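You operate a simulated robot arm through the tools that you are given. There is no shell and no other tool. Be economical: measure what you need, move in short steps, check, and stop when the job is done.

The job below is to be done with a simulated two-armed robot. You get a single attempt, and the scene is never put back.

## Task
Pack the sealed canister, carry the grey crate to the trolley in both hands and close it there.
Fine: put the trolley brake on before you load it. Set down upright: flat blue canister.

Only the result counts: the job must be done as asked and must still hold three seconds after the hand-in. Knocking over, shifting, dropping, spilling or breaking anything else fails it.

## Robot
Two 7-joint arms with two-finger parallel grippers on one trunk, on a base that drives. Base frame: it is fixed to the floor where the robot stands at the start and does not move with it; the origin is under the middle of the robot, x ahead of it, y to its left, z up; the surface under the hand at the start is at about z = 0.74. Readings come in m, degrees, newtons and seconds.
The left shoulder is at the start at [0.05, 0.209, 1.146], the right one opposite. With the tool pointing down near the work surface each hand reaches from about 0.1 to 0.9 m from the robot's upright axis, wherever it stands, measured 20 degrees to its own side. Places, roughly: black stacking crate [0.75, -1.25, 1.25]; blue crate with the knob lid (29x20x13 cm) [0.7, -0.8, 0.3]; bucket tap [0.3, 1.3, 0.6]; filler switch [0.8, 0.3, 0.8]; flat clear cap (6x6x3 cm) [0.9, -0.9, 0.8]; flat lid of the black crate (22x29x5 cm) [0.7, -1.2, 1.4]; flat lid of the grey crate (22x29x5 cm) [0.8, -0.2, 0.7]; flat orange cap (6x6x3 cm) [0.6, -1, 0.8]; flat white canister [0.75, -1, 0.25]; flat white cap (6x6x3 cm) [0.9, -0.8, 0.8]; flat yellow cap (6x6x3 cm) [0.6, -0.9, 0.8]; inside the grey stacking crate [0.5, -0.1, 0.7]; lever of the rinse coupling [0.8, 0.1, 0.9]; lever of the tank coupling [0.3, 0.8, 0.6]; rim of the grey stacking crate [0.5, -0.1, 0.9]; rinse valve [0.5, -0.4, 1]. Payload 4.4 kg a hand.
Tool frame (each hand has its own): the origin (TCP) lies between the finger pads and is the grasp point; the fingertips stand 0.023 m ahead of it; z points along the fingers, y is the line along which they close. The gripper opens to 0.094 m. The fingers are 0.038 m wide and 0.01 m thick; the gripper's body (0.054 by 0.096 m) begins 0.039 m behind the TCP.
Orientation is that of the tool frame in the base frame, as a unit quaternion [w, x, y, z]. With the fingers straight down and closing along the base's y, the tool's x points along the base's -x, its y along +y and its z along -z.

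## Interface
- The arms move only by the tool jog_arm. It takes "left_commands", "right_commands" or both (then of equal length, played together; a hand with none holds still); each is a list of rows, each a list of 7 numbers: the turn, a rotation vector about the tool's x, y, z in units of 4 degrees (1.0 is 4 degrees), then the shift along the tool's x, y, z in units of 50 mm (1.0 is 50 mm), then the finger opening in m, from 0 to 0.094. In form: [[ax, ay, az, dx, dy, dz, grip], ...]. A call has 1 to 12 rows; each row shifts and turns the commanded pose from where the row before left it, along the tool's axes as they then stand. A call with a number of a shift or a turn outside -1 to 1 is refused whole. Each row takes 0.2 s and may step no farther than 0.05 m and 8.6 degrees from the row before; otherwise, or with a gripper value out of range, the whole call is refused. Where a pose cannot be reached the arm comes as near as it can. A force on the tool above 40 N (or 10 N above the force at the start of the call, whichever is more), or a blocked arm, ends the call early, and 0.2 s more pass. The fingers move at their own pace (about 0.108 m/s each) and stop on an object; they squeeze with about 22 N. The grip force told is the motor's: it shows also when the fingers shut on nothing. Time passes only in rows, and 0.2 s behind the last, so rows that do not move let the fingers close. It gives the time, the measured TCP pose, the force on the tool (base axes), the opening and the grip force at its end, in the units of the frame above (readings bear some noise), with the torque about the TCP (base axes, N m) and any sound that the robot's microphone picked up.
- Cameras (640 x 400 px; columns grow to the right, rows downward): "scene" is now at [0.155, 0.0064, 1.3191]; the picture's right is [0.07, -1.00, 0.00], its down [-0.57, -0.04, -0.82] and it looks along [0.82, 0.06, -0.57] (base axes); focal length 214 px, centre (320, 200). "left" rides on the left gripper at [0.086, -0.016, -0.074] in its tool frame; the picture's right is [0.18, 0.98, 0.00], its down [-0.58, 0.11, -0.81] and it looks along [-0.79, 0.15, 0.59] (tool axes); focal length 243 px, centre (320, 200). "right" rides on the right gripper at [0.086, 0.016, -0.075] in its tool frame; the picture's right is [-0.18, 0.98, 0.00], its down [-0.58, -0.11, -0.81] and it looks along [-0.79, -0.15, 0.59] (tool axes); focal length 243 px, centre (320, 200). There is no depth. A picture from a camera that has moved, and an enlarged one, comes with that camera's place and axes in the base frame and with its lens.
- grab_frame(camera): a new picture of that camera. It takes no simulated time.
- lift_body(by): slides the trunk up (or, below 0, down) by that many m; the arms and the scene camera ride with it, the base frame stays. It gives what a move gives, with no picture.
- steer(legs): drives the robot by 1 to 6 legs, each [ahead, left, turn to the left] in m, m and degrees, along the robot's own axes; the way and the turn of a leg run together, so that a leg with both is an arc; at most 1.5 m and 180 degrees a leg. The arms and the cameras ride along, it lands a little off, and it stops where it bumps. It gives what a move gives.
- aim_head(pan, tilt): turns the head with the scene camera to pan (to the left, within 80 degrees either way) and tilt (down, from -29 to 69), counted from straight ahead of the robot. It gives what a move gives.
- inspect(camera, box): a new picture of the part [left, top, right, bottom] of that camera's present view, enlarged. It takes no simulated time.
- job_done(): hands the job in; it is judged then, once.

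Go step by step. Nothing tells you exact positions but the pictures and the camera data: compare them with the known pose of the tool, close in by small moves and look again before you grip or let go. The budget is 120 turns and 108 pictures, counting those below and the enlarged ones. Unless the task says otherwise, let go and move clear before handing in.

The tools are called after "Request:" by a JSON object that holds its "name" and its "arguments". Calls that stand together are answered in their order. jog_arm: Moves the arms, as the interface text tells. Its arguments: {"type":"object","properties":{"left_commands":{"type":"array"},"right_commands":{"type":"array"}},"required":[]} The other tools are called the same way: lift_body (by) slides the trunk up or down; steer (legs) drives the base; aim_head (pan, tilt) turns the head that bears the scene camera; grab_frame (camera) takes a picture; inspect (camera, box) takes an enlarged picture of a part of a camera's view; job_done () hands the job in.

At the start:

```text
time_s: 0.0
left_tcp_pos: [0.6674, 0.1963, 1.161]
left_ee_rot: [-0.001, 0.0, 1.0, 0.0]
left_wrist_force: [0.2, -0.2, 0.0]
left_wrist_torque: [0.02, -0.01, -0.01]
left_gripper_width: 0.094
left_grip_force: 0.1
right_tcp_pos: [0.6418, -0.2677, 1.1595]
right_ee_rot: [0.0, 0.0, 1.0, 0.001]
right_wrist_force: [0.0, 0.2, -0.5]
right_wrist_torque: [0.0, -0.02, -0.01]
right_gripper_width: 0.0941
right_grip_force: 0.1
trunk travel left (down, up): [-0.225, 0.338]
robot x, y, heading: [-0.0017, 0.0015, -0.3]
head pan, tilt: [3.9, 34.6]
```

scene: 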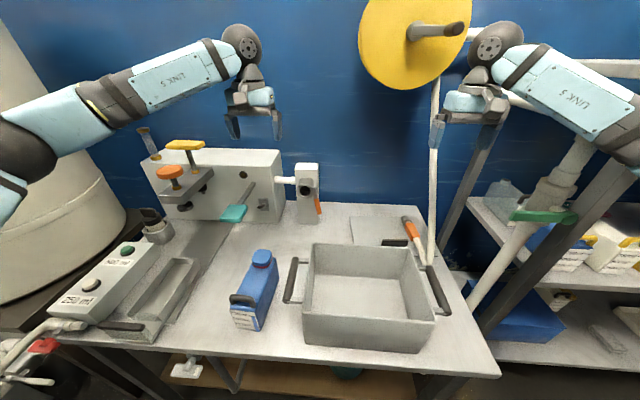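
right: 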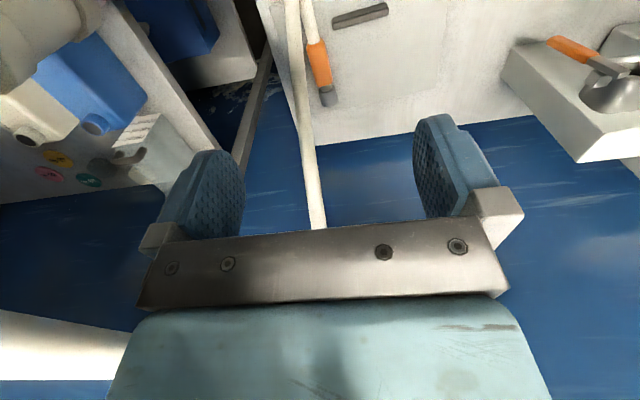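
left: 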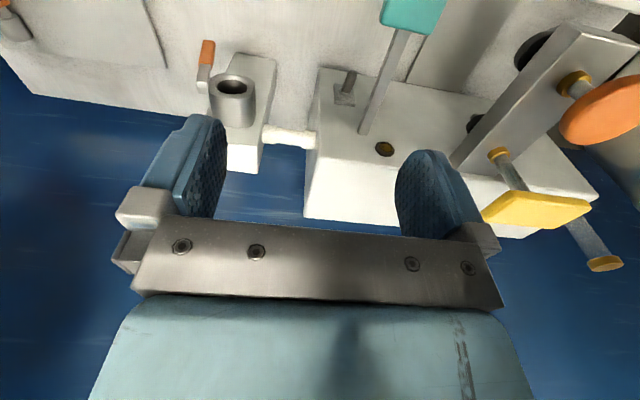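

I see a bench with a grey open crate, a blue capped canister to its left, and a lid lying behind the crate. I still have to find the trolley, so I'll look around.

Request:
{"name": "inspect", "arguments": {"camera": "scene", "box": [200, 180, 480, 355]}}

Request:
{"name": "aim_head", "arguments": {"pan": -60, "tilt": 35}}

Request:
{"name": "grab_frame", "arguments": {"camera": "scene"}}

Request:
{"name": "aim_head", "arguments": {"pan": 70, "tilt": 35}}

Request:
{"name": "grab_frame", "arguments": {"camera": "scene"}}

```text
2.29 times, centred on (340, 268) of scene
camera zoom: at [0.155, 0.0064, 1.3191], right [0.07, -1.0, 0.0], down [-0.57, -0.04, -0.82], along [0.82, 0.06, -0.57], focal length 490 px, centre (274, 46)
```

zoom: 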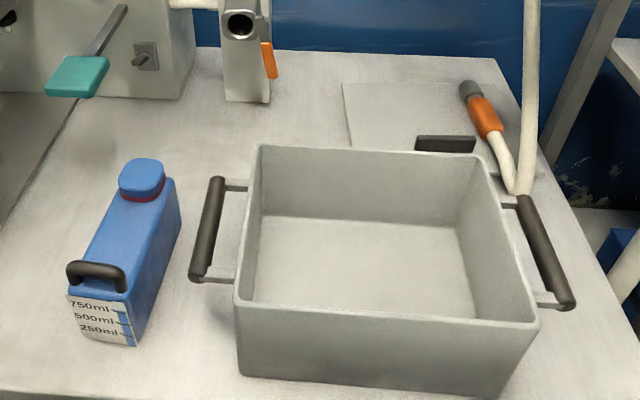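

```text
time_s: 1.3
left_tcp_pos: [0.6666, 0.1971, 1.1615]
left_ee_rot: [0.0, 0.0, 1.0, 0.0]
left_wrist_force: [0.0, 0.7, 0.1]
left_wrist_torque: [-0.02, -0.01, -0.01]
left_gripper_width: 0.0938
left_grip_force: 0.0
right_tcp_pos: [0.6411, -0.2695, 1.1602]
right_ee_rot: [0.0, 0.0, 1.0, 0.0]
right_wrist_force: [0.3, -0.2, 0.6]
right_wrist_torque: [0.03, 0.01, 0.0]
right_gripper_width: 0.094
right_grip_force: 0.1
trunk travel left (down, up): [-0.225, 0.338]
robot x, y, heading: [-0.0005, -0.001, 0.1]
head pan, tilt: [-60.0, 35.0]
```

```text
103 pictures are left
camera scene: at [0.111, -0.0759, 1.3184], right [-0.87, -0.5, 0.0], down [-0.29, 0.5, -0.82], along [0.41, -0.71, -0.57], focal length 214 px, centre (320, 200)
```

scene: 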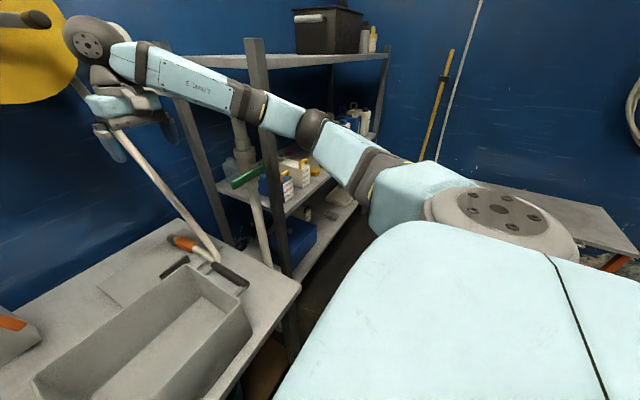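

```text
time_s: 3.5
left_tcp_pos: [0.6677, 0.1961, 1.1601]
left_ee_rot: [0.0, 0.001, 1.0, 0.0]
left_wrist_force: [1.2, -0.3, -0.2]
left_wrist_torque: [0.01, 0.0, 0.0]
left_gripper_width: 0.0941
left_grip_force: 0.1
right_tcp_pos: [0.6404, -0.2691, 1.1608]
right_ee_rot: [0.0, 0.0, 1.0, 0.0]
right_wrist_force: [0.9, -0.2, 0.4]
right_wrist_torque: [-0.03, 0.0, -0.04]
right_gripper_width: 0.094
right_grip_force: 0.0
trunk travel left (down, up): [-0.225, 0.338]
robot x, y, heading: [0.0012, 0.0006, -0.1]
head pan, tilt: [70.0, 35.0]
```

```text
102 pictures are left
camera scene: at [0.0971, 0.083, 1.3184], right [0.94, -0.34, 0.0], down [-0.2, -0.54, -0.82], along [0.28, 0.77, -0.57], focal length 214 px, centre (320, 200)
```

scene: 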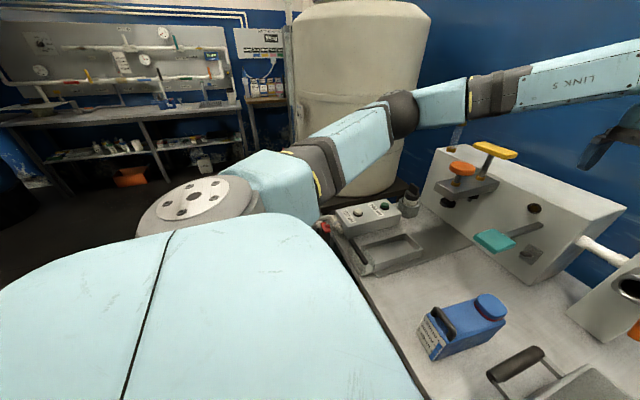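

A grey surface shows at the right rear, which might be the trolley. I'll pan farther that way.

Request:
{"name": "aim_head", "arguments": {"pan": -80, "tilt": 25}}

Request:
{"name": "grab_frame", "arguments": {"camera": "scene"}}

```text
time_s: 5.8
left_tcp_pos: [0.666, 0.197, 1.1627]
left_ee_rot: [-0.001, 0.0, 1.0, 0.001]
left_wrist_force: [0.0, -0.3, -0.1]
left_wrist_torque: [0.02, 0.01, -0.01]
left_gripper_width: 0.0941
left_grip_force: 0.0
right_tcp_pos: [0.6409, -0.2702, 1.1601]
right_ee_rot: [0.0, 0.0, 1.0, 0.001]
right_wrist_force: [-0.1, 0.2, 0.6]
right_wrist_torque: [-0.03, -0.03, -0.01]
right_gripper_width: 0.0935
right_grip_force: 0.1
trunk travel left (down, up): [-0.225, 0.338]
robot x, y, heading: [0.0004, 0.0024, 0.1]
head pan, tilt: [-80.0, 25.0]
```

```text
101 pictures are left
camera scene: at [0.0829, -0.0904, 1.3342], right [-0.98, -0.17, 0.0], down [-0.07, 0.42, -0.91], along [0.16, -0.89, -0.42], focal length 214 px, centre (320, 200)
```

scene: 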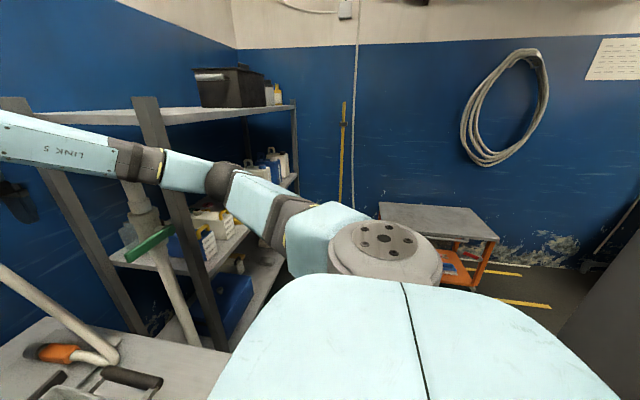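

The trolley is at the right rear, roughly [-0.5, -1.5]. Before going there I'll study the canister, which is near [0.47, 0.18], so I'm pulling the left hand back to use its camera.

Request:
{"name": "jog_arm", "arguments": {"left_commands": [[0, 0, 0, 1, 0, 0, 0.094], [0, 0, 0, 1, 0, 0, 0.094], [0, 0, 0, 1, 0, 0, 0.094], [0, 0, 0, 1, 0, 0, 0.094], [0, 0, 0, 1, 0, 0, 0.094], [0, 0, 0, 1, 0, 0, 0.094], [0, 0, 0, 1, 0, 0, 0.094]]}}

Request:
{"name": "aim_head", "arguments": {"pan": 10, "tilt": 50}}

Request:
{"name": "grab_frame", "arguments": {"camera": "left"}}

Request:
{"name": "grab_frame", "arguments": {"camera": "scene"}}

```text
time_s: 7.4
left_tcp_pos: [0.3178, 0.197, 1.1622]
left_ee_rot: [0.0, 0.0, 1.0, 0.0]
left_wrist_force: [-0.7, 0.6, -0.8]
left_wrist_torque: [-0.02, 0.02, -0.01]
left_gripper_width: 0.0939
left_grip_force: 0.1
right_tcp_pos: [0.6403, -0.2694, 1.1602]
right_ee_rot: [0.0, 0.0, 1.0, 0.0]
right_wrist_force: [0.4, 0.4, -0.2]
right_wrist_torque: [0.01, 0.0, 0.01]
right_gripper_width: 0.0941
right_grip_force: 0.0
trunk travel left (down, up): [-0.225, 0.338]
robot x, y, heading: [0.0022, 0.0021, -0.0]
head pan, tilt: [-80.0, 25.0]
```

```text
time_s: 9.1
left_tcp_pos: [0.3197, 0.1968, 1.1616]
left_ee_rot: [0.001, 0.001, 1.0, 0.0]
left_wrist_force: [0.1, -0.1, 0.6]
left_wrist_torque: [0.01, 0.0, 0.02]
left_gripper_width: 0.094
left_grip_force: 0.0
right_tcp_pos: [0.6412, -0.2693, 1.1604]
right_ee_rot: [0.0, 0.0, 1.0, 0.0]
right_wrist_force: [0.6, -1.0, 0.9]
right_wrist_torque: [-0.03, -0.02, 0.0]
right_gripper_width: 0.0939
right_grip_force: 0.1
trunk travel left (down, up): [-0.225, 0.338]
robot x, y, heading: [-0.0034, -0.0036, 0.1]
head pan, tilt: [10.0, 50.0]
```

```text
100 pictures are left
camera left: at [0.2325, 0.1794, 1.2346], right [-0.18, 0.98, 0.0], down [0.58, 0.11, 0.81], along [0.79, 0.15, -0.59], focal length 243 px, centre (320, 200)
```

left: 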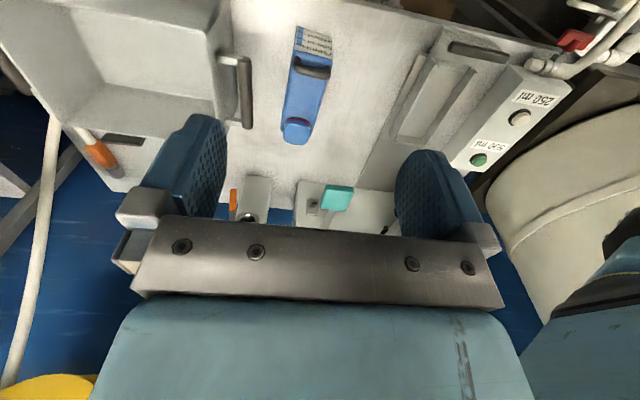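

```text
99 pictures are left
camera scene: at [0.1427, 0.0136, 1.2967], right [0.17, -0.98, 0.0], down [-0.75, -0.13, -0.64], along [0.63, 0.11, -0.77], focal length 214 px, centre (320, 200)
```

scene: 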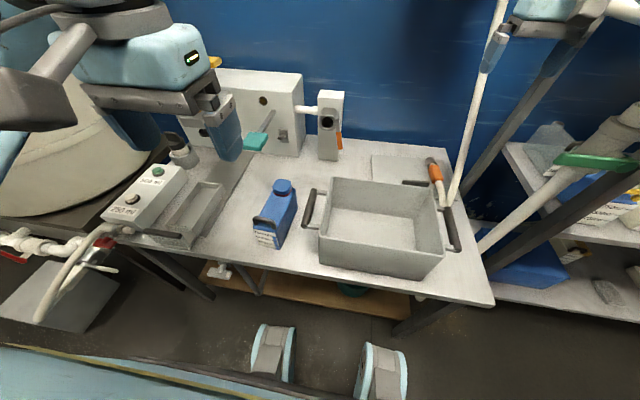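

Request:
{"name": "inspect", "arguments": {"camera": "left", "box": [230, 10, 390, 160]}}

Request:
{"name": "inspect", "arguments": {"camera": "scene", "box": [230, 160, 350, 260]}}

```text
2.67 times, centred on (310, 85) of left
camera zoom: at [0.2325, 0.1794, 1.2346], right [-0.18, 0.98, 0.0], down [0.58, 0.11, 0.81], along [0.79, 0.15, -0.59], focal length 647 px, centre (347, 507)
```

zoom: 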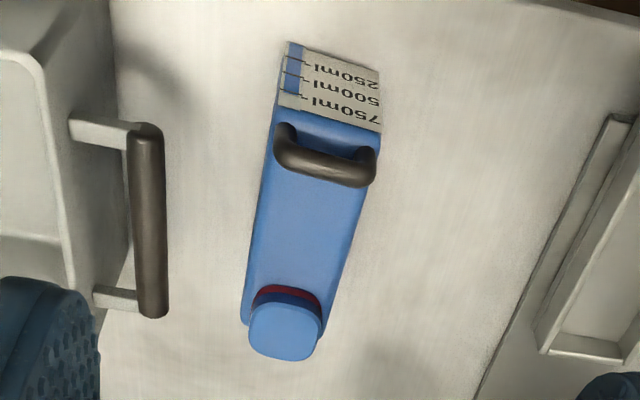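

```text
4.00 times, centred on (290, 210) of scene
camera zoom: at [0.1427, 0.0136, 1.2967], right [0.17, -0.98, 0.0], down [-0.75, -0.13, -0.64], along [0.63, 0.11, -0.77], focal length 858 px, centre (440, 160)
```

zoom: 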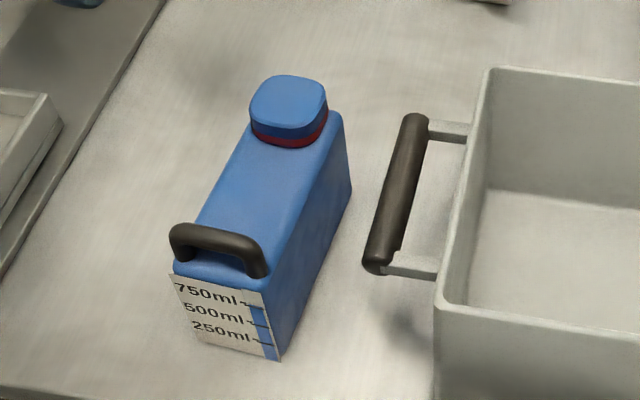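

The blue canister is sealed with a red ring. Its body centre is about [0.476, 0.197], its top at z≈0.83, and it is turned about -5°. I'll move above it, turn to match and descend partway.

Request:
{"name": "jog_arm", "arguments": {"left_commands": [[0, 0, 0, -0.78, 0, 0, 0.094], [0, 0, 0, -0.78, 0, 0, 0.094], [0, 0, 0, -0.78, 0, 0, 0.094], [0, 0, 0, -0.78, 0, 0, 0.094], [0, 0, 0.6, 0, 0, 0, 0.094], [0, 0, 0.65, 0, 0, 0.8, 0.094], [0, 0, 0, 0, 0, 0.9, 0.094], [0, 0, 0, 0, 0, 0.9, 0.094], [0, 0, 0, 0, 0, 0.9, 0.094], [0, 0, 0, 0, 0, 0.9, 0.094], [0, 0, 0, 0, 0, 0.6, 0.094]]}}

Request:
{"name": "inspect", "arguments": {"camera": "scene", "box": [200, 140, 360, 260]}}

Request:
{"name": "grab_frame", "arguments": {"camera": "left"}}

```text
time_s: 11.4
left_tcp_pos: [0.4742, 0.1965, 0.9113]
left_ee_rot: [0.0, 0.044, 0.999, 0.001]
left_wrist_force: [-0.5, 0.9, 0.4]
left_wrist_torque: [-0.01, -0.04, -0.04]
left_gripper_width: 0.0941
left_grip_force: 0.1
right_tcp_pos: [0.6406, -0.2693, 1.1609]
right_ee_rot: [0.0, 0.0, 1.0, 0.0]
right_wrist_force: [-0.1, -0.9, -0.8]
right_wrist_torque: [-0.02, 0.02, 0.0]
right_gripper_width: 0.0943
right_grip_force: 0.0
trunk travel left (down, up): [-0.225, 0.338]
robot x, y, heading: [0.0043, -0.0023, 0.1]
head pan, tilt: [10.0, 50.0]
```

```text
3.33 times, centred on (280, 200) of scene
camera zoom: at [0.1428, 0.0139, 1.2967], right [0.17, -0.98, 0.0], down [-0.75, -0.13, -0.64], along [0.63, 0.11, -0.77], focal length 715 px, centre (453, 200)
```

zoom: 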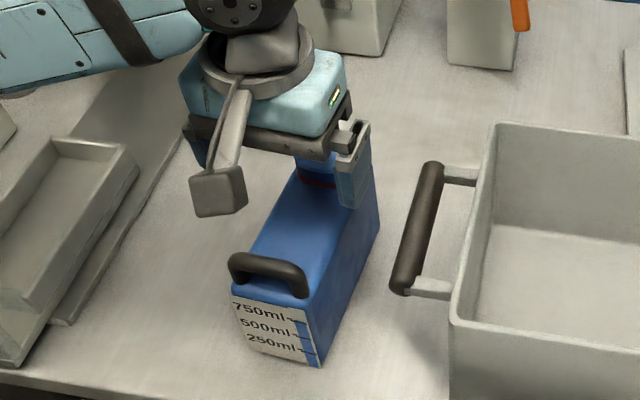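

```text
95 pictures are left
camera left: at [0.3861, 0.1874, 0.9844], right [-0.1, 1.0, 0.0], down [0.59, 0.06, 0.81], along [0.8, 0.08, -0.59], focal length 243 px, centre (320, 200)
```

left: 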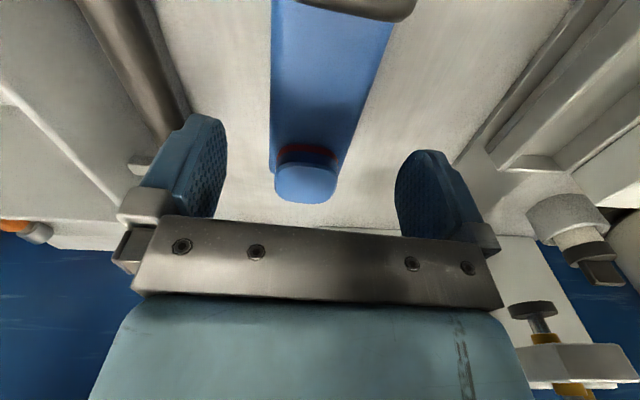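

The fingers are centred over the canister, so I'll descend to z≈0.825 and close.

Request:
{"name": "jog_arm", "arguments": {"left_commands": [[0, 0, 0, 0, 0, 0.6, 0.094], [0, 0, 0, 0, 0, 0.6, 0.094], [0, 0, 0, 0, 0, 0.5, 0.094], [0, 0, 0, 0, 0, 0, 0.094]]}}

Request:
{"name": "inspect", "arguments": {"camera": "scene", "box": [200, 140, 360, 260]}}

```text
time_s: 12.4
left_tcp_pos: [0.4731, 0.1958, 0.8242]
left_ee_rot: [0.0, 0.043, 0.999, 0.0]
left_wrist_force: [0.4, -0.1, -0.6]
left_wrist_torque: [-0.02, -0.02, -0.01]
left_gripper_width: 0.0936
left_grip_force: 0.1
right_tcp_pos: [0.6407, -0.2697, 1.1602]
right_ee_rot: [0.0, 0.0, 1.0, 0.0]
right_wrist_force: [-0.5, 0.5, 0.1]
right_wrist_torque: [-0.02, 0.04, 0.01]
right_gripper_width: 0.0937
right_grip_force: 0.1
trunk travel left (down, up): [-0.225, 0.338]
robot x, y, heading: [0.0007, 0.0036, 0.1]
head pan, tilt: [10.0, 50.0]
```

```text
3.33 times, centred on (280, 200) of scene
camera zoom: at [0.1426, 0.0135, 1.2967], right [0.17, -0.98, 0.0], down [-0.75, -0.13, -0.64], along [0.63, 0.11, -0.77], focal length 715 px, centre (453, 200)
```

zoom: 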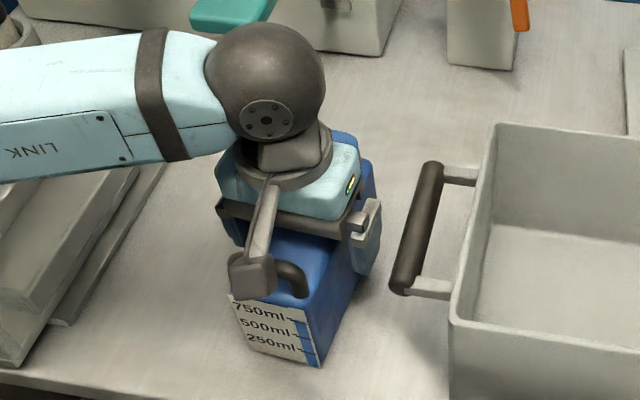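

Nothing is touching yet. I'll close the fingers and lift slightly.

Request:
{"name": "jog_arm", "arguments": {"left_commands": [[0, 0, 0, 0, 0, 0, 0.05], [0, 0, 0, 0, 0, 0, 0.03], [0, 0, 0, 0, 0, 0, 0.03], [0, 0, 0, 0, 0, 0, 0.03], [0, 0, 0, 0, 0, -0.5, 0.03], [0, 0, 0, 0, 0, -0.5, 0.03]]}}

Request:
{"name": "inspect", "arguments": {"camera": "scene", "box": [200, 140, 360, 260]}}

```text
time_s: 13.8
left_tcp_pos: [0.4732, 0.1961, 0.8769]
left_ee_rot: [-0.001, 0.044, 0.999, 0.001]
left_wrist_force: [-0.5, -0.3, -10.0]
left_wrist_torque: [0.0, 0.05, -0.01]
left_gripper_width: 0.0659
left_grip_force: 22.1
right_tcp_pos: [0.6418, -0.2699, 1.1609]
right_ee_rot: [0.0, 0.0, 1.0, 0.0]
right_wrist_force: [0.7, 0.0, -0.2]
right_wrist_torque: [-0.04, -0.01, -0.03]
right_gripper_width: 0.0941
right_grip_force: 0.1
trunk travel left (down, up): [-0.225, 0.338]
robot x, y, heading: [-0.0021, 0.0012, -0.0]
head pan, tilt: [10.0, 50.0]
```

```text
3.33 times, centred on (280, 200) of scene
camera zoom: at [0.1434, 0.0139, 1.2965], right [0.17, -0.98, 0.0], down [-0.75, -0.13, -0.64], along [0.63, 0.11, -0.77], focal length 715 px, centre (453, 200)
```

zoom: 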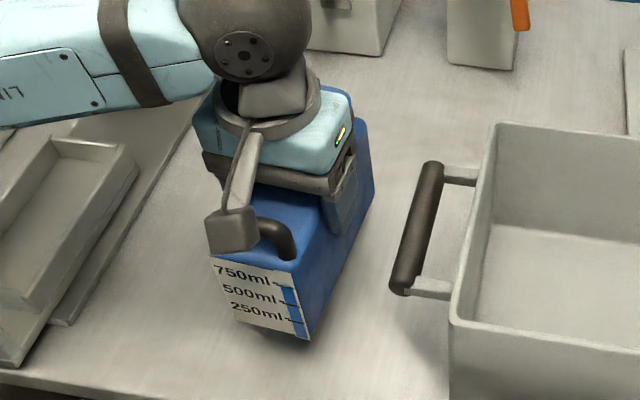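

The canister is held with its weight about 1 kg. I'll lift it over the rim, square it up and carry it over the crate centre at y≈-0.08.

Request:
{"name": "jog_arm", "arguments": {"left_commands": [[0, 0, 0, 0, 0, -0.85, 0.03], [0, 0, 0, 0, 0, -0.85, 0.03], [0, 0, -0.6, 0, 0, -0.85, 0.03], [0, 0, -0.65, 0, 0, 0, 0.03], [0, 0, 0, 0, -0.6, 0, 0.03], [0, 0, 0, 0, -0.9, 0, 0.03], [0, 0, 0, 0, -0.9, 0, 0.03], [0, 0, 0, 0, -0.9, 0, 0.03], [0, 0, 0, 0, -0.9, 0, 0.03], [0, 0, 0, 0, -0.9, 0, 0.03], [0, 0, 0, -0.24, -0.42, 0, 0.03], [0, 0, 0, 0, 0, 0, 0.03]]}}

Request:
{"name": "grab_frame", "arguments": {"camera": "scene"}}

Request:
{"name": "grab_frame", "arguments": {"camera": "left"}}

```text
time_s: 16.4
left_tcp_pos: [0.4855, -0.0801, 1.003]
left_ee_rot: [0.0, 0.0, 1.0, -0.001]
left_wrist_force: [-0.4, -0.5, -10.2]
left_wrist_torque: [-0.01, 0.09, 0.02]
left_gripper_width: 0.0658
left_grip_force: 21.7
right_tcp_pos: [0.6407, -0.2688, 1.1595]
right_ee_rot: [-0.001, -0.001, 1.0, 0.0]
right_wrist_force: [0.2, -0.1, 0.3]
right_wrist_torque: [0.0, 0.02, -0.03]
right_gripper_width: 0.0942
right_grip_force: 0.1
trunk travel left (down, up): [-0.225, 0.338]
robot x, y, heading: [-0.0039, -0.0003, -0.3]
head pan, tilt: [10.0, 50.0]
```

```text
92 pictures are left
camera scene: at [0.1433, 0.0138, 1.2966], right [0.17, -0.98, 0.0], down [-0.75, -0.13, -0.64], along [0.63, 0.11, -0.77], focal length 214 px, centre (320, 200)
```

scene: 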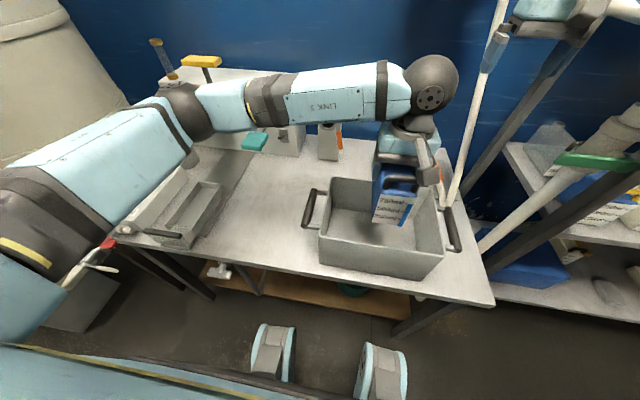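

```text
91 pictures are left
camera left: at [0.3987, -0.0973, 1.0749], right [-0.18, 0.98, 0.0], down [0.58, 0.11, 0.81], along [0.79, 0.15, -0.59], focal length 243 px, centre (320, 200)
```

left: 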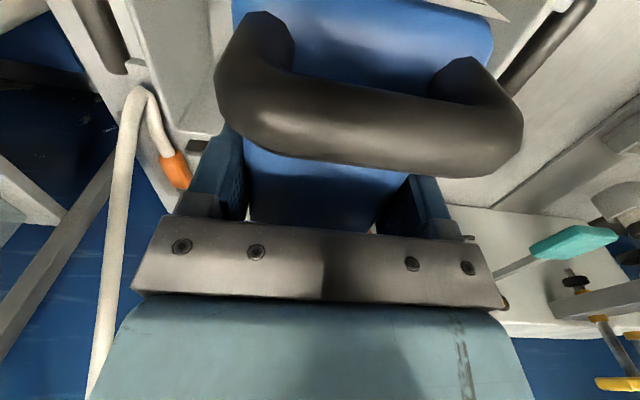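

Request:
{"name": "inspect", "arguments": {"camera": "scene", "box": [290, 120, 490, 290]}}

```text
2.35 times, centred on (390, 205) of scene
camera zoom: at [0.1433, 0.0138, 1.2966], right [0.17, -0.98, 0.0], down [-0.75, -0.13, -0.64], along [0.63, 0.11, -0.77], focal length 505 px, centre (155, 188)
```

zoom: 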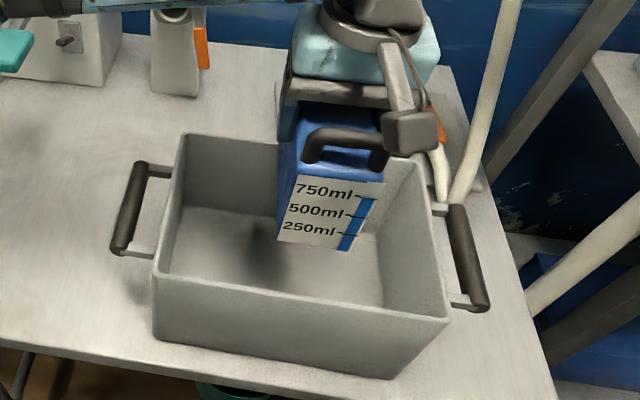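

The crate interior is about x 0.392 to 0.577, so I'll shift back 9 mm and lower partway in.

Request:
{"name": "jog_arm", "arguments": {"left_commands": [[0, 0, 0, 0.18, 0, 0, 0.03], [0, 0, 0, 0, 0, 0.6, 0.03], [0, 0, 0, 0, 0, 0.6, 0.03], [0, 0, 0, 0, 0, 0.6, 0.03], [0, 0, 0, 0, 0, 0.4, 0.03]]}}

Request:
{"name": "inspect", "arguments": {"camera": "scene", "box": [290, 120, 490, 290]}}

```text
time_s: 17.6
left_tcp_pos: [0.4765, -0.0782, 0.892]
left_ee_rot: [0.0, 0.0, 1.0, 0.0]
left_wrist_force: [0.5, 0.5, -9.7]
left_wrist_torque: [0.03, 0.08, -0.01]
left_gripper_width: 0.0659
left_grip_force: 22.3
right_tcp_pos: [0.6414, -0.2696, 1.1602]
right_ee_rot: [0.0, 0.0, 1.0, 0.001]
right_wrist_force: [1.1, -0.2, 0.0]
right_wrist_torque: [0.0, -0.01, -0.02]
right_gripper_width: 0.0936
right_grip_force: 0.0
trunk travel left (down, up): [-0.225, 0.338]
robot x, y, heading: [-0.0035, 0.0014, 0.2]
head pan, tilt: [10.0, 50.0]
```

```text
2.35 times, centred on (390, 205) of scene
camera zoom: at [0.1437, 0.0136, 1.2966], right [0.17, -0.98, 0.0], down [-0.76, -0.13, -0.64], along [0.63, 0.11, -0.77], focal length 505 px, centre (155, 188)
```

zoom: 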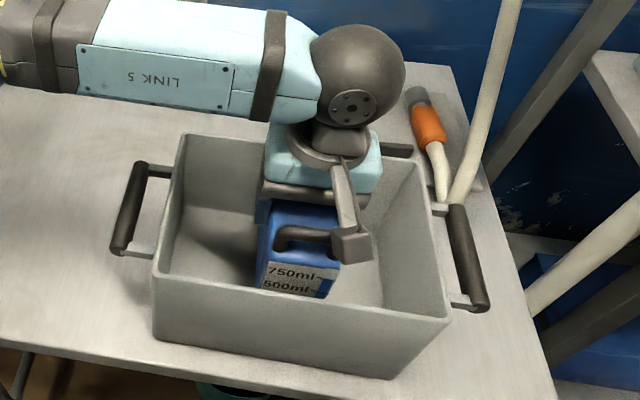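

Request:
{"name": "jog_arm", "arguments": {"left_commands": [[0, 0, 0, 0, 0, 0.5, 0.03], [0, 0, 0, 0, 0, 0.5, 0.03], [0, 0, 0, 0, 0, 0.1, 0.03], [0, 0, 0, 0, 0, 0.06, 0.03]]}}

```text
time_s: 18.6
left_tcp_pos: [0.4764, -0.0794, 0.836]
left_ee_rot: [-0.001, 0.0, 1.0, 0.0]
left_wrist_force: [0.9, 0.2, -10.0]
left_wrist_torque: [0.0, 0.03, -0.01]
left_gripper_width: 0.0661
left_grip_force: 21.4
right_tcp_pos: [0.642, -0.2685, 1.1597]
right_ee_rot: [-0.001, 0.0, 1.0, -0.001]
right_wrist_force: [-0.2, 0.4, 0.0]
right_wrist_torque: [0.02, 0.0, -0.03]
right_gripper_width: 0.094
right_grip_force: 0.1
trunk travel left (down, up): [-0.225, 0.338]
robot x, y, heading: [-0.0044, -0.003, 0.1]
head pan, tilt: [10.0, 50.0]
```

Request:
{"name": "jog_arm", "arguments": {"left_commands": [[0, 0, 0, 0, 0, 0.06, 0.03], [0, 0, 0, 0, 0, 0.04, 0.03]]}}

```text
time_s: 19.2
left_tcp_pos: [0.4778, -0.0802, 0.834]
left_ee_rot: [0.002, -0.001, 1.0, -0.001]
left_wrist_force: [0.9, 2.4, 13.8]
left_wrist_torque: [0.36, 0.38, 0.05]
left_gripper_width: 0.0659
left_grip_force: 22.2
right_tcp_pos: [0.6392, -0.2697, 1.162]
right_ee_rot: [0.0, 0.0, 1.0, 0.0]
right_wrist_force: [-0.2, 0.1, -0.3]
right_wrist_torque: [0.0, 0.01, -0.02]
right_gripper_width: 0.0939
right_grip_force: 0.2
trunk travel left (down, up): [-0.225, 0.338]
robot x, y, heading: [-0.0002, -0.0061, 0.1]
head pan, tilt: [10.0, 50.0]
```

It has touched down on the crate floor. I'll ease the load, release and rise.

Request:
{"name": "jog_arm", "arguments": {"left_commands": [[0, 0, 0, 0, 0, -0.05, 0.03], [0, 0, 0, 0, 0, 0, 0.09], [0, 0, 0, 0, 0, 0, 0.094], [0, 0, 0, 0, 0, 0, 0.094], [0, 0, 0, 0, 0, -0.4, 0.094], [0, 0, 0, 0, 0, -0.8, 0.094], [0, 0, 0, 0, 0, -0.8, 0.094], [0, 0, 0, 0, 0, -0.8, 0.094], [0, 0, 0, 0, 0, -0.8, 0.094], [0, 0, 0, 0, 0, -0.8, 0.094], [0, 0, 0, 0, 0, -0.8, 0.094]]}}

Request:
{"name": "grab_frame", "arguments": {"camera": "scene"}}

```text
time_s: 21.6
left_tcp_pos: [0.4737, -0.0777, 1.0942]
left_ee_rot: [0.0, 0.0, 1.0, 0.0]
left_wrist_force: [0.2, -0.4, -0.1]
left_wrist_torque: [0.01, -0.03, -0.02]
left_gripper_width: 0.094
left_grip_force: 0.1
right_tcp_pos: [0.6399, -0.2703, 1.16]
right_ee_rot: [0.001, -0.001, 1.0, 0.001]
right_wrist_force: [0.5, -0.1, 0.2]
right_wrist_torque: [0.03, 0.01, 0.01]
right_gripper_width: 0.0941
right_grip_force: 0.0
trunk travel left (down, up): [-0.225, 0.338]
robot x, y, heading: [0.0008, -0.002, -0.3]
head pan, tilt: [10.0, 50.0]
```

```text
88 pictures are left
camera scene: at [0.1421, 0.0136, 1.2967], right [0.17, -0.98, 0.0], down [-0.75, -0.13, -0.64], along [0.63, 0.11, -0.77], focal length 214 px, centre (320, 200)
```

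scene: 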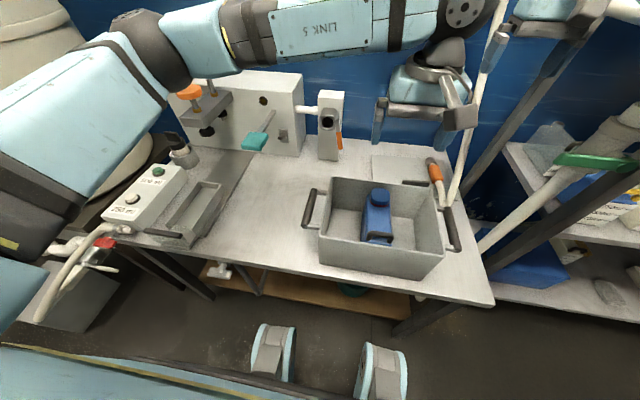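

The canister stands in the crate. I'll tuck the arms in, back off from the bench and turn right toward the trolley.

Request:
{"name": "jog_arm", "arguments": {"left_commands": [[0, 0, 0, 0, 0.95, -0.3, 0.094], [0, 0, 0, 0, 0.95, -0.3, 0.094], [0, 0, 0, 0, 0.95, -0.3, 0.094], [0, 0, 0, 0.4, 0.95, -0.3, 0.094], [0, 0, 0, 0.4, 0.95, 0, 0.094], [0, 0, 0, 0.4, 0.9, 0, 0.094]], "right_commands": [[0, 0, 0, 0.8, 0, 0, 0.094], [0, 0, 0, 0.8, 0, 0, 0.094], [0, 0, 0, 0.8, 0, 0, 0.094], [0, 0, 0, 0.8, 0, 0, 0.094], [0, 0, 0, 0.8, 0, 0, 0.094], [0, 0, 0, 0.8, 0, 0, 0.094]]}}

Request:
{"name": "steer", "arguments": {"legs": [[-0.35, 0, 0], [0, 0, -60]]}}

Request:
{"name": "aim_head", "arguments": {"pan": -40, "tilt": 30}}

Request:
{"name": "grab_frame", "arguments": {"camera": "scene"}}

```text
refused: row 4 steps farther than a row can; nothing moved
```

```text
time_s: 26.6
left_tcp_pos: [-0.1842, -0.453, 1.0936]
left_ee_rot: [0.0, 0.508, 0.861, -0.001]
left_wrist_force: [-0.4, 0.4, -0.4]
left_wrist_torque: [-0.01, 0.03, 0.01]
left_gripper_width: 0.0942
left_grip_force: 0.0
right_tcp_pos: [-0.2711, -0.6901, 1.1595]
right_ee_rot: [0.0, 0.507, 0.862, 0.0]
right_wrist_force: [-0.4, -0.6, 0.3]
right_wrist_torque: [-0.01, -0.02, 0.0]
right_gripper_width: 0.0941
right_grip_force: 0.0
trunk travel left (down, up): [-0.225, 0.338]
robot x, y, heading: [-0.347, -0.0018, -60.8]
head pan, tilt: [10.0, 50.0]
```

```text
time_s: 27.8
left_tcp_pos: [-0.1835, -0.4534, 1.0953]
left_ee_rot: [-0.001, 0.508, 0.862, 0.0]
left_wrist_force: [-0.3, -0.2, -0.1]
left_wrist_torque: [-0.01, -0.02, 0.01]
left_gripper_width: 0.094
left_grip_force: 0.0
right_tcp_pos: [-0.2703, -0.6902, 1.1605]
right_ee_rot: [0.0, 0.507, 0.862, 0.001]
right_wrist_force: [-0.2, -0.5, -0.1]
right_wrist_torque: [0.0, 0.01, -0.01]
right_gripper_width: 0.0938
right_grip_force: 0.1
trunk travel left (down, up): [-0.225, 0.338]
robot x, y, heading: [-0.3412, 0.0012, -61.2]
head pan, tilt: [-40.0, 30.0]
```

```text
87 pictures are left
camera scene: at [-0.3305, -0.1473, 1.3262], right [-0.98, 0.19, 0.0], down [0.1, 0.49, -0.87], along [-0.17, -0.85, -0.5], focal length 214 px, centre (320, 200)
```

scene: 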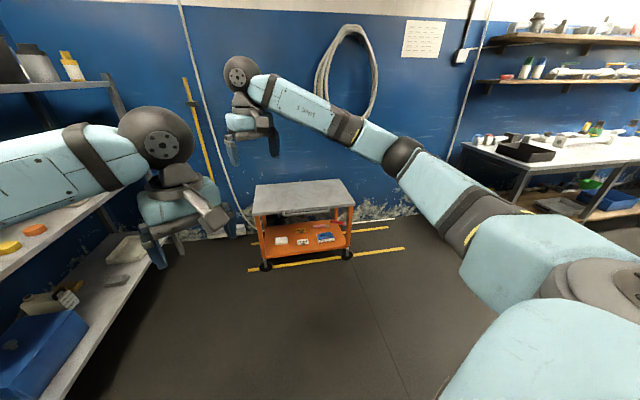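

The trolley stands against the right wall. I'll zoom in on it to find the brake.

Request:
{"name": "inspect", "arguments": {"camera": "scene", "box": [230, 165, 380, 285]}}

Request:
{"name": "jog_arm", "arguments": {"right_commands": [[0, 0, 0, 0.8, 0, 0, 0.094], [0, 0, 0, 0.8, 0, 0, 0.094], [0, 0, 0, 0.8, 0, 0, 0.094], [0, 0, 0, 0.8, 0, 0, 0.094], [0, 0, 0, 0.8, 0, 0, 0.094], [0, 0, 0, 0.8, 0, 0, 0.094]], "left_commands": [[0, 0, 0, 0, 0.9, -0.2, 0.094], [0, 0, 0, 0, 0.9, -0.2, 0.094], [0, 0, 0, 0, 0.9, -0.2, 0.094], [0, 0, 0, 0.3, 0.9, 0, 0.094], [0, 0, 0, 0.3, 0.9, 0, 0.094], [0, 0, 0, 0.3, 0.9, 0, 0.094]]}}

```text
3.33 times, centred on (305, 225) of scene
camera zoom: at [-0.3305, -0.1473, 1.3262], right [-0.98, 0.19, 0.0], down [0.1, 0.49, -0.87], along [-0.17, -0.85, -0.5], focal length 715 px, centre (370, 117)
```

zoom: 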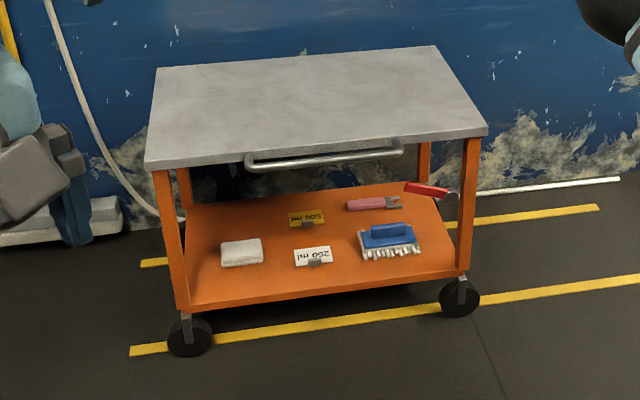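

```text
time_s: 29.2
left_tcp_pos: [0.0342, -0.2786, 1.1252]
left_ee_rot: [0.0, 0.508, 0.861, -0.002]
left_wrist_force: [0.1, -0.9, 0.6]
left_wrist_torque: [-0.01, -0.01, 0.01]
left_gripper_width: 0.0942
left_grip_force: 0.0
right_tcp_pos: [-0.387, -0.4797, 1.1625]
right_ee_rot: [-0.001, 0.508, 0.861, -0.001]
right_wrist_force: [0.6, 0.3, 0.5]
right_wrist_torque: [-0.01, 0.01, 0.0]
right_gripper_width: 0.0939
right_grip_force: 0.1
trunk travel left (down, up): [-0.225, 0.338]
robot x, y, heading: [-0.3418, 0.0021, -60.9]
head pan, tilt: [-40.0, 30.0]
```

The trolley top spans x ≈ -0.82 to -0.13 and y ≈ -1.36 to -1.79 at z≈0.56, with a red lever near its right front leg. I'll drive nearer, square to it, for a closer look.

Request:
{"name": "steer", "arguments": {"legs": [[0, 0, -29], [0.55, -0.15, 0]]}}

Request:
{"name": "aim_head", "arguments": {"pan": -10, "tilt": 45}}

Request:
{"name": "grab_frame", "arguments": {"camera": "scene"}}

```text
time_s: 33.9
left_tcp_pos: [-0.3016, -0.9767, 1.1249]
left_ee_rot: [0.0, 0.707, 0.708, -0.001]
left_wrist_force: [-0.3, -0.5, -0.5]
left_wrist_torque: [-0.03, 0.0, 0.0]
left_gripper_width: 0.0943
left_grip_force: 0.0
right_tcp_pos: [-0.7662, -0.9503, 1.1619]
right_ee_rot: [0.0, 0.706, 0.708, 0.0]
right_wrist_force: [0.0, 0.2, -1.0]
right_wrist_torque: [0.0, 0.0, -0.01]
right_gripper_width: 0.0943
right_grip_force: 0.2
trunk travel left (down, up): [-0.225, 0.338]
robot x, y, heading: [-0.4983, -0.5469, -90.0]
head pan, tilt: [-40.0, 30.0]
```

```text
time_s: 34.8
left_tcp_pos: [-0.3024, -0.977, 1.1255]
left_ee_rot: [0.001, 0.706, 0.708, 0.0]
left_wrist_force: [-0.3, 0.1, 0.9]
left_wrist_torque: [-0.04, -0.03, -0.03]
left_gripper_width: 0.0942
left_grip_force: 0.1
right_tcp_pos: [-0.767, -0.9488, 1.1626]
right_ee_rot: [0.0, 0.706, 0.708, 0.0]
right_wrist_force: [-0.3, 0.7, -0.4]
right_wrist_torque: [-0.02, -0.02, -0.02]
right_gripper_width: 0.0941
right_grip_force: 0.0
trunk travel left (down, up): [-0.225, 0.338]
robot x, y, heading: [-0.4993, -0.5448, -89.7]
head pan, tilt: [-10.0, 45.0]
```

```text
85 pictures are left
camera scene: at [-0.5107, -0.694, 1.3036], right [-0.98, 0.17, 0.0], down [0.12, 0.7, -0.71], along [-0.12, -0.7, -0.71], focal length 214 px, centre (320, 200)
```

scene: 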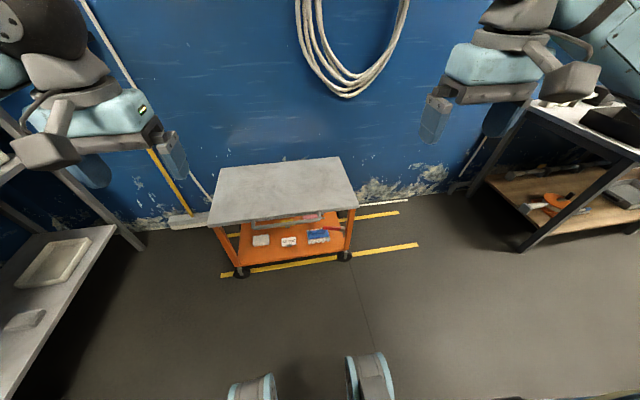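

Request:
{"name": "inspect", "arguments": {"camera": "scene", "box": [195, 145, 375, 290]}}

Request:
{"name": "inspect", "arguments": {"camera": "scene", "box": [300, 205, 370, 275]}}

```text
2.76 times, centred on (285, 218) of scene
camera zoom: at [-0.5107, -0.694, 1.3036], right [-0.98, 0.17, 0.0], down [0.12, 0.7, -0.71], along [-0.12, -0.7, -0.71], focal length 592 px, centre (417, 152)
```

zoom: 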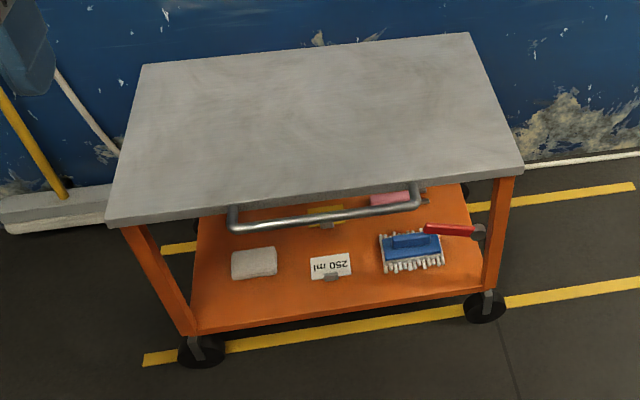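

```text
5.71 times, centred on (335, 240) of scene
camera zoom: at [-0.5107, -0.694, 1.3036], right [-0.98, 0.17, 0.0], down [0.12, 0.7, -0.71], along [-0.12, -0.7, -0.71], focal length 1226 px, centre (234, -29)
```

zoom: 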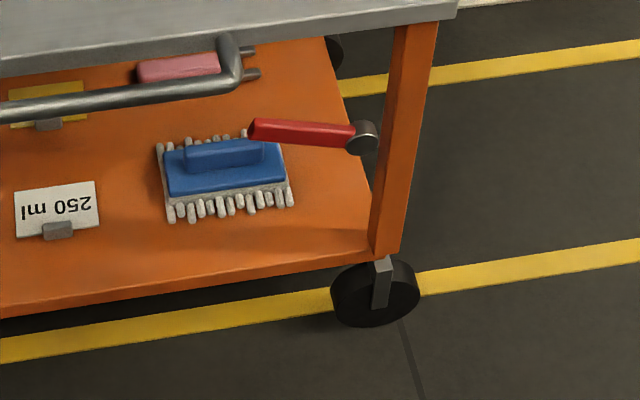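

The red lever pivots next to the right front leg, around [-0.735, -1.32, 0.43], with its tip raised at about [-0.63, -1.31, 0.47]. I'll lower the trunk and bring the right hand in for a closer look.

Request:
{"name": "lift_body", "arguments": {"by": -0.2}}

Request:
{"name": "jog_arm", "arguments": {"right_commands": [[0, 0, 0, -0.5, 0.4, 0.7, 0.094], [0, 0, 0, -0.5, 0.4, 0.7, 0.0], [0, 0, 0, -0.5, 0.4, 0.7, 0.0], [0, 0, 0, -0.5, 0, 0.8, 0.0], [0, 0, 0, -0.4, 0, 0.8, 0.0], [0, 0, 0, 0, 0, 0.8, 0.0], [0, 0, 0, 0, 0, 0.8, 0.0]]}}

Request:
{"name": "grab_frame", "arguments": {"camera": "right"}}

```text
time_s: 37.0
left_tcp_pos: [-0.3007, -0.9774, 0.9249]
left_ee_rot: [0.0, 0.707, 0.708, 0.0]
left_wrist_force: [-0.6, -0.1, 0.8]
left_wrist_torque: [0.01, -0.01, 0.01]
left_gripper_width: 0.094
left_grip_force: 0.0
right_tcp_pos: [-0.7664, -0.9483, 0.9634]
right_ee_rot: [0.0, 0.707, 0.707, 0.0]
right_wrist_force: [-0.4, -0.1, 0.7]
right_wrist_torque: [0.01, 0.02, 0.0]
right_gripper_width: 0.0939
right_grip_force: 0.0
trunk travel left (down, up): [-0.025, 0.538]
robot x, y, heading: [-0.4941, -0.5479, -89.8]
head pan, tilt: [-10.0, 45.0]
```

```text
time_s: 38.6
left_tcp_pos: [-0.3027, -0.9778, 0.9248]
left_ee_rot: [0.0, 0.706, 0.708, -0.001]
left_wrist_force: [-0.5, -0.3, -0.4]
left_wrist_torque: [-0.03, 0.01, 0.01]
left_gripper_width: 0.094
left_grip_force: 0.2
right_tcp_pos: [-0.7074, -1.0707, 0.696]
right_ee_rot: [0.0, 0.707, 0.707, 0.001]
right_wrist_force: [-0.6, 0.2, 0.5]
right_wrist_torque: [-0.01, 0.0, -0.01]
right_gripper_width: 0.0
right_grip_force: 21.6
trunk travel left (down, up): [-0.025, 0.538]
robot x, y, heading: [-0.4988, -0.5506, -90.0]
head pan, tilt: [-10.0, 45.0]
```

```text
82 pictures are left
camera right: at [-0.6897, -0.9841, 0.7714], right [0.98, -0.18, 0.0], down [-0.11, -0.58, 0.81], along [-0.15, -0.79, -0.59], focal length 243 px, centre (320, 200)
```

right: 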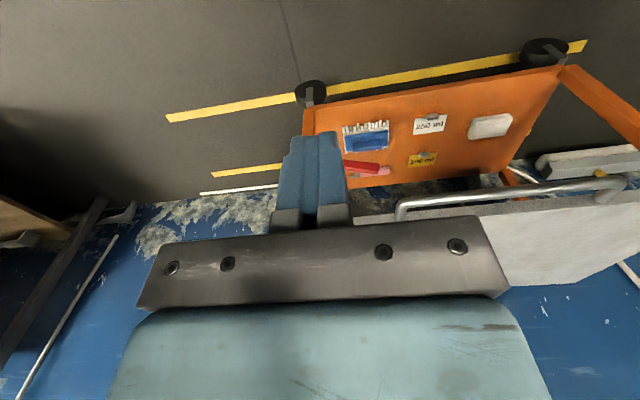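

The lever sits under the front edge of the trolley top, so I'll come in from the front with the fingers tilted forward. I'll pitch the right hand forward first.

Request:
{"name": "jog_arm", "arguments": {"right_commands": [[0, -1, 0, 0, 0.2, 0, 0.0], [0, -1, 0, 0, 0.2, 0, 0.0], [0, -1, 0, 0, 0.2, 0, 0.0], [0, -1, 0, 0, 0.2, 0, 0.0], [0, -1, 0, 0, 0.2, 0, 0.0], [0, -1, 0, 0, 0, 0, 0.0], [0, -1, 0, 0, 0, 0, 0.0], [0, -1, 0, 0, 0, 0, 0.0], [0, -1, 0, 0, 0, 0, 0.0], [0, -1, 0, 0, 0, 0, 0.0], [0, -1, 0, 0, 0, 0, 0.0], [0, -1, 0, 0, 0, 0, 0.0]]}}

Request:
{"name": "grab_frame", "arguments": {"camera": "right"}}

```text
time_s: 41.2
left_tcp_pos: [-0.3022, -0.9776, 0.9254]
left_ee_rot: [0.0, 0.706, 0.708, 0.0]
left_wrist_force: [0.3, -0.8, -0.2]
left_wrist_torque: [0.0, 0.03, 0.04]
left_gripper_width: 0.0937
left_grip_force: 0.1
right_tcp_pos: [-0.6564, -1.0693, 0.6976]
right_ee_rot: [0.289, 0.645, 0.646, -0.288]
right_wrist_force: [-0.2, 0.1, -0.5]
right_wrist_torque: [0.0, 0.01, -0.01]
right_gripper_width: 0.0001
right_grip_force: 22.2
trunk travel left (down, up): [-0.025, 0.538]
robot x, y, heading: [-0.4966, -0.5442, -89.9]
head pan, tilt: [-10.0, 45.0]
```

```text
81 pictures are left
camera right: at [-0.6394, -0.9558, 0.6835], right [0.98, -0.12, 0.14], down [-0.11, 0.21, 0.97], along [-0.15, -0.97, 0.19], focal length 243 px, centre (320, 200)
```

right: 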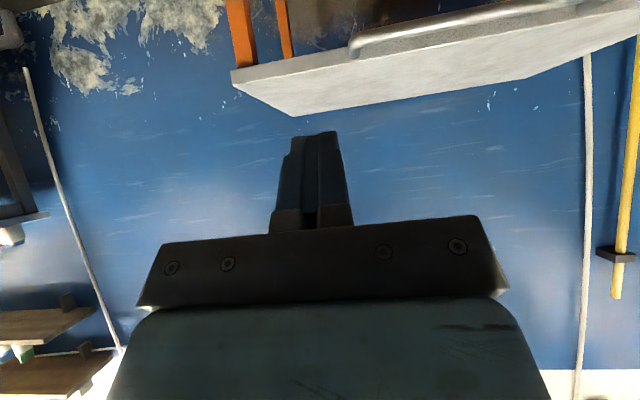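

The top's front edge is near y≈-1.36 at z≈0.56, but I need a level view for the lever's exact place. I'll lower the hand and flatten the camera.

Request:
{"name": "jog_arm", "arguments": {"right_commands": [[0, 1, 0, 0, 0, 0, 0.0], [0, 1, 0, 0, 0, 0, 0.0], [0, 1, 0, 0, 0, 0, 0.0], [0, 1, 0, 0, 0, 0, 0.0], [0, 0, 0, 0.424, 0, 0.678, 0.0], [0, 0, 0, 0.424, 0, 0.678, 0.0], [0, 0, 0, 0.424, 0, 0.678, 0.0], [0, 0, 0, 0.424, 0, 0.678, 0.0], [0, 0, 0, 0.424, 0, 0.678, 0.0], [0, 0, 0, 0.424, 0, 0.678, 0.0]]}}

Request:
{"name": "grab_frame", "arguments": {"camera": "right"}}

```text
time_s: 43.4
left_tcp_pos: [-0.3019, -0.9764, 0.9242]
left_ee_rot: [0.0, 0.706, 0.708, 0.0]
left_wrist_force: [0.7, -0.4, -0.5]
left_wrist_torque: [0.04, 0.03, 0.01]
left_gripper_width: 0.0941
left_grip_force: 0.0
right_tcp_pos: [-0.6567, -1.0691, 0.4568]
right_ee_rot: [0.195, 0.679, 0.68, -0.195]
right_wrist_force: [0.1, 0.5, 0.2]
right_wrist_torque: [0.0, 0.0, 0.0]
right_gripper_width: 0.0
right_grip_force: 22.1
trunk travel left (down, up): [-0.025, 0.538]
robot x, y, heading: [-0.4982, -0.5473, -90.0]
head pan, tilt: [-10.0, 45.0]
```

```text
80 pictures are left
camera right: at [-0.64, -0.9561, 0.4752], right [0.98, -0.15, 0.1], down [-0.11, -0.07, 0.99], along [-0.15, -0.99, -0.08], focal length 243 px, centre (320, 200)
```

right: 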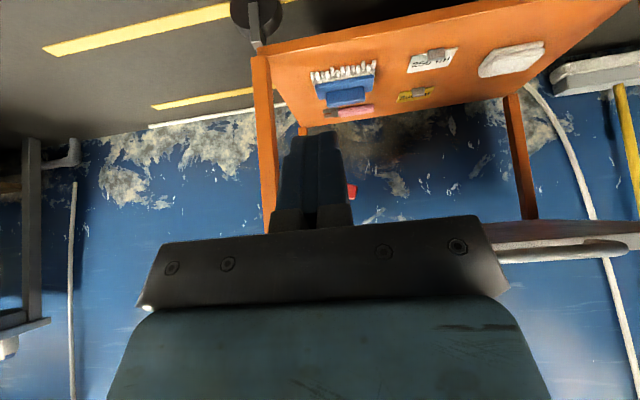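

The lever tip is near [-0.643, -1.365, 0.43]. I'll pitch to 60°, rise to z≈0.505 and move forward to just short of the lever.

Request:
{"name": "jog_arm", "arguments": {"right_commands": [[0, -1, 0, 0, 0, 0, 0.0], [0, -1, 0, 0, 0, 0, 0.0], [0, -1, 0, 0, 0, 0, 0.0], [0, -1, 0, 0, 0, 0, 0.0], [0, -1, 0, 0, 0, 0, 0.0], [0, -1, 0, 0, 0, 0, 0.0], [0, -1, 0, 0, 0, 0, 0.0], [0, 0, 0, -0.78, -0.16, -0.45, 0.0], [0, 0, 0, -0.44, 0, 0.762, 0.0], [0, 0, 0, -0.44, 0, 0.762, 0.0], [0, 0, 0, -0.44, 0, 0.762, 0.0], [0, 0, 0, -0.44, 0, 0.762, 0.0]]}}

Request:
{"name": "aim_head", "arguments": {"pan": -10, "tilt": 45}}

Request:
{"name": "inspect", "arguments": {"camera": "scene", "box": [240, 120, 420, 260]}}

Request:
{"name": "grab_frame", "arguments": {"camera": "right"}}

```text
time_s: 46.0
left_tcp_pos: [-0.3019, -0.9771, 0.9248]
left_ee_rot: [0.0, 0.706, 0.708, 0.0]
left_wrist_force: [0.4, 0.4, 0.1]
left_wrist_torque: [0.02, -0.03, -0.04]
left_gripper_width: 0.0939
left_grip_force: 0.2
right_tcp_pos: [-0.5748, -1.2604, 0.5316]
right_ee_rot: [0.339, 0.623, 0.622, -0.333]
right_wrist_force: [0.4, 0.0, 1.0]
right_wrist_torque: [0.0, -0.02, 0.04]
right_gripper_width: 0.0002
right_grip_force: 22.5
right hand out of reach, approached as far as the arm can: row 2, 3, 4, 5, 6, 7
trunk travel left (down, up): [-0.025, 0.538]
robot x, y, heading: [-0.497, -0.5437, -89.9]
head pan, tilt: [-10.0, 45.0]
```

```text
time_s: 46.6
left_tcp_pos: [-0.3017, -0.9767, 0.9255]
left_ee_rot: [0.001, 0.707, 0.707, 0.0]
left_wrist_force: [0.4, 0.3, -0.8]
left_wrist_torque: [0.03, 0.01, -0.03]
left_gripper_width: 0.0941
left_grip_force: 0.0
right_tcp_pos: [-0.5754, -1.2605, 0.5319]
right_ee_rot: [0.34, 0.622, 0.622, -0.333]
right_wrist_force: [-0.1, 0.8, 0.9]
right_wrist_torque: [0.01, -0.03, -0.02]
right_gripper_width: 0.0
right_grip_force: 22.2
trunk travel left (down, up): [-0.025, 0.538]
robot x, y, heading: [-0.4991, -0.546, -89.6]
head pan, tilt: [-10.0, 45.0]
```

```text
2.86 times, centred on (330, 190) of scene
camera zoom: at [-0.5106, -0.694, 1.1036], right [-0.98, 0.17, 0.0], down [0.12, 0.7, -0.71], along [-0.12, -0.7, -0.71], focal length 613 px, centre (291, 229)
```

zoom: 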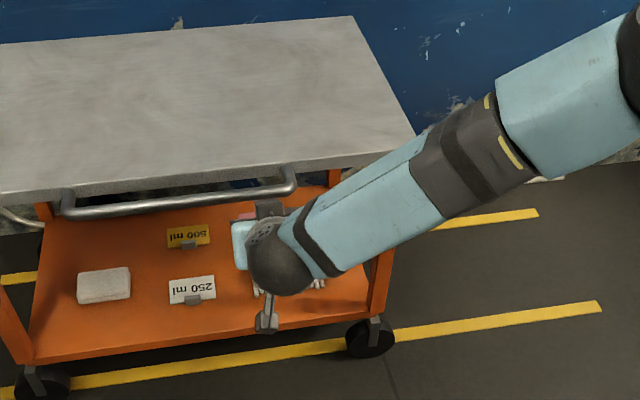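

```text
78 pictures are left
camera right: at [-0.5579, -1.1507, 0.501], right [0.98, -0.1, 0.16], down [-0.12, 0.36, 0.93], along [-0.15, -0.93, 0.34], focal length 243 px, centre (320, 200)
```

right: 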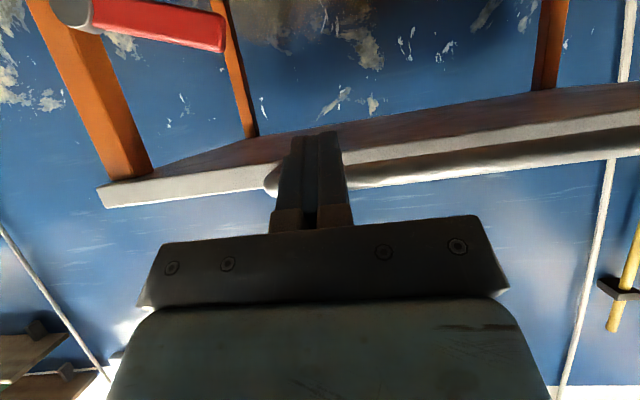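

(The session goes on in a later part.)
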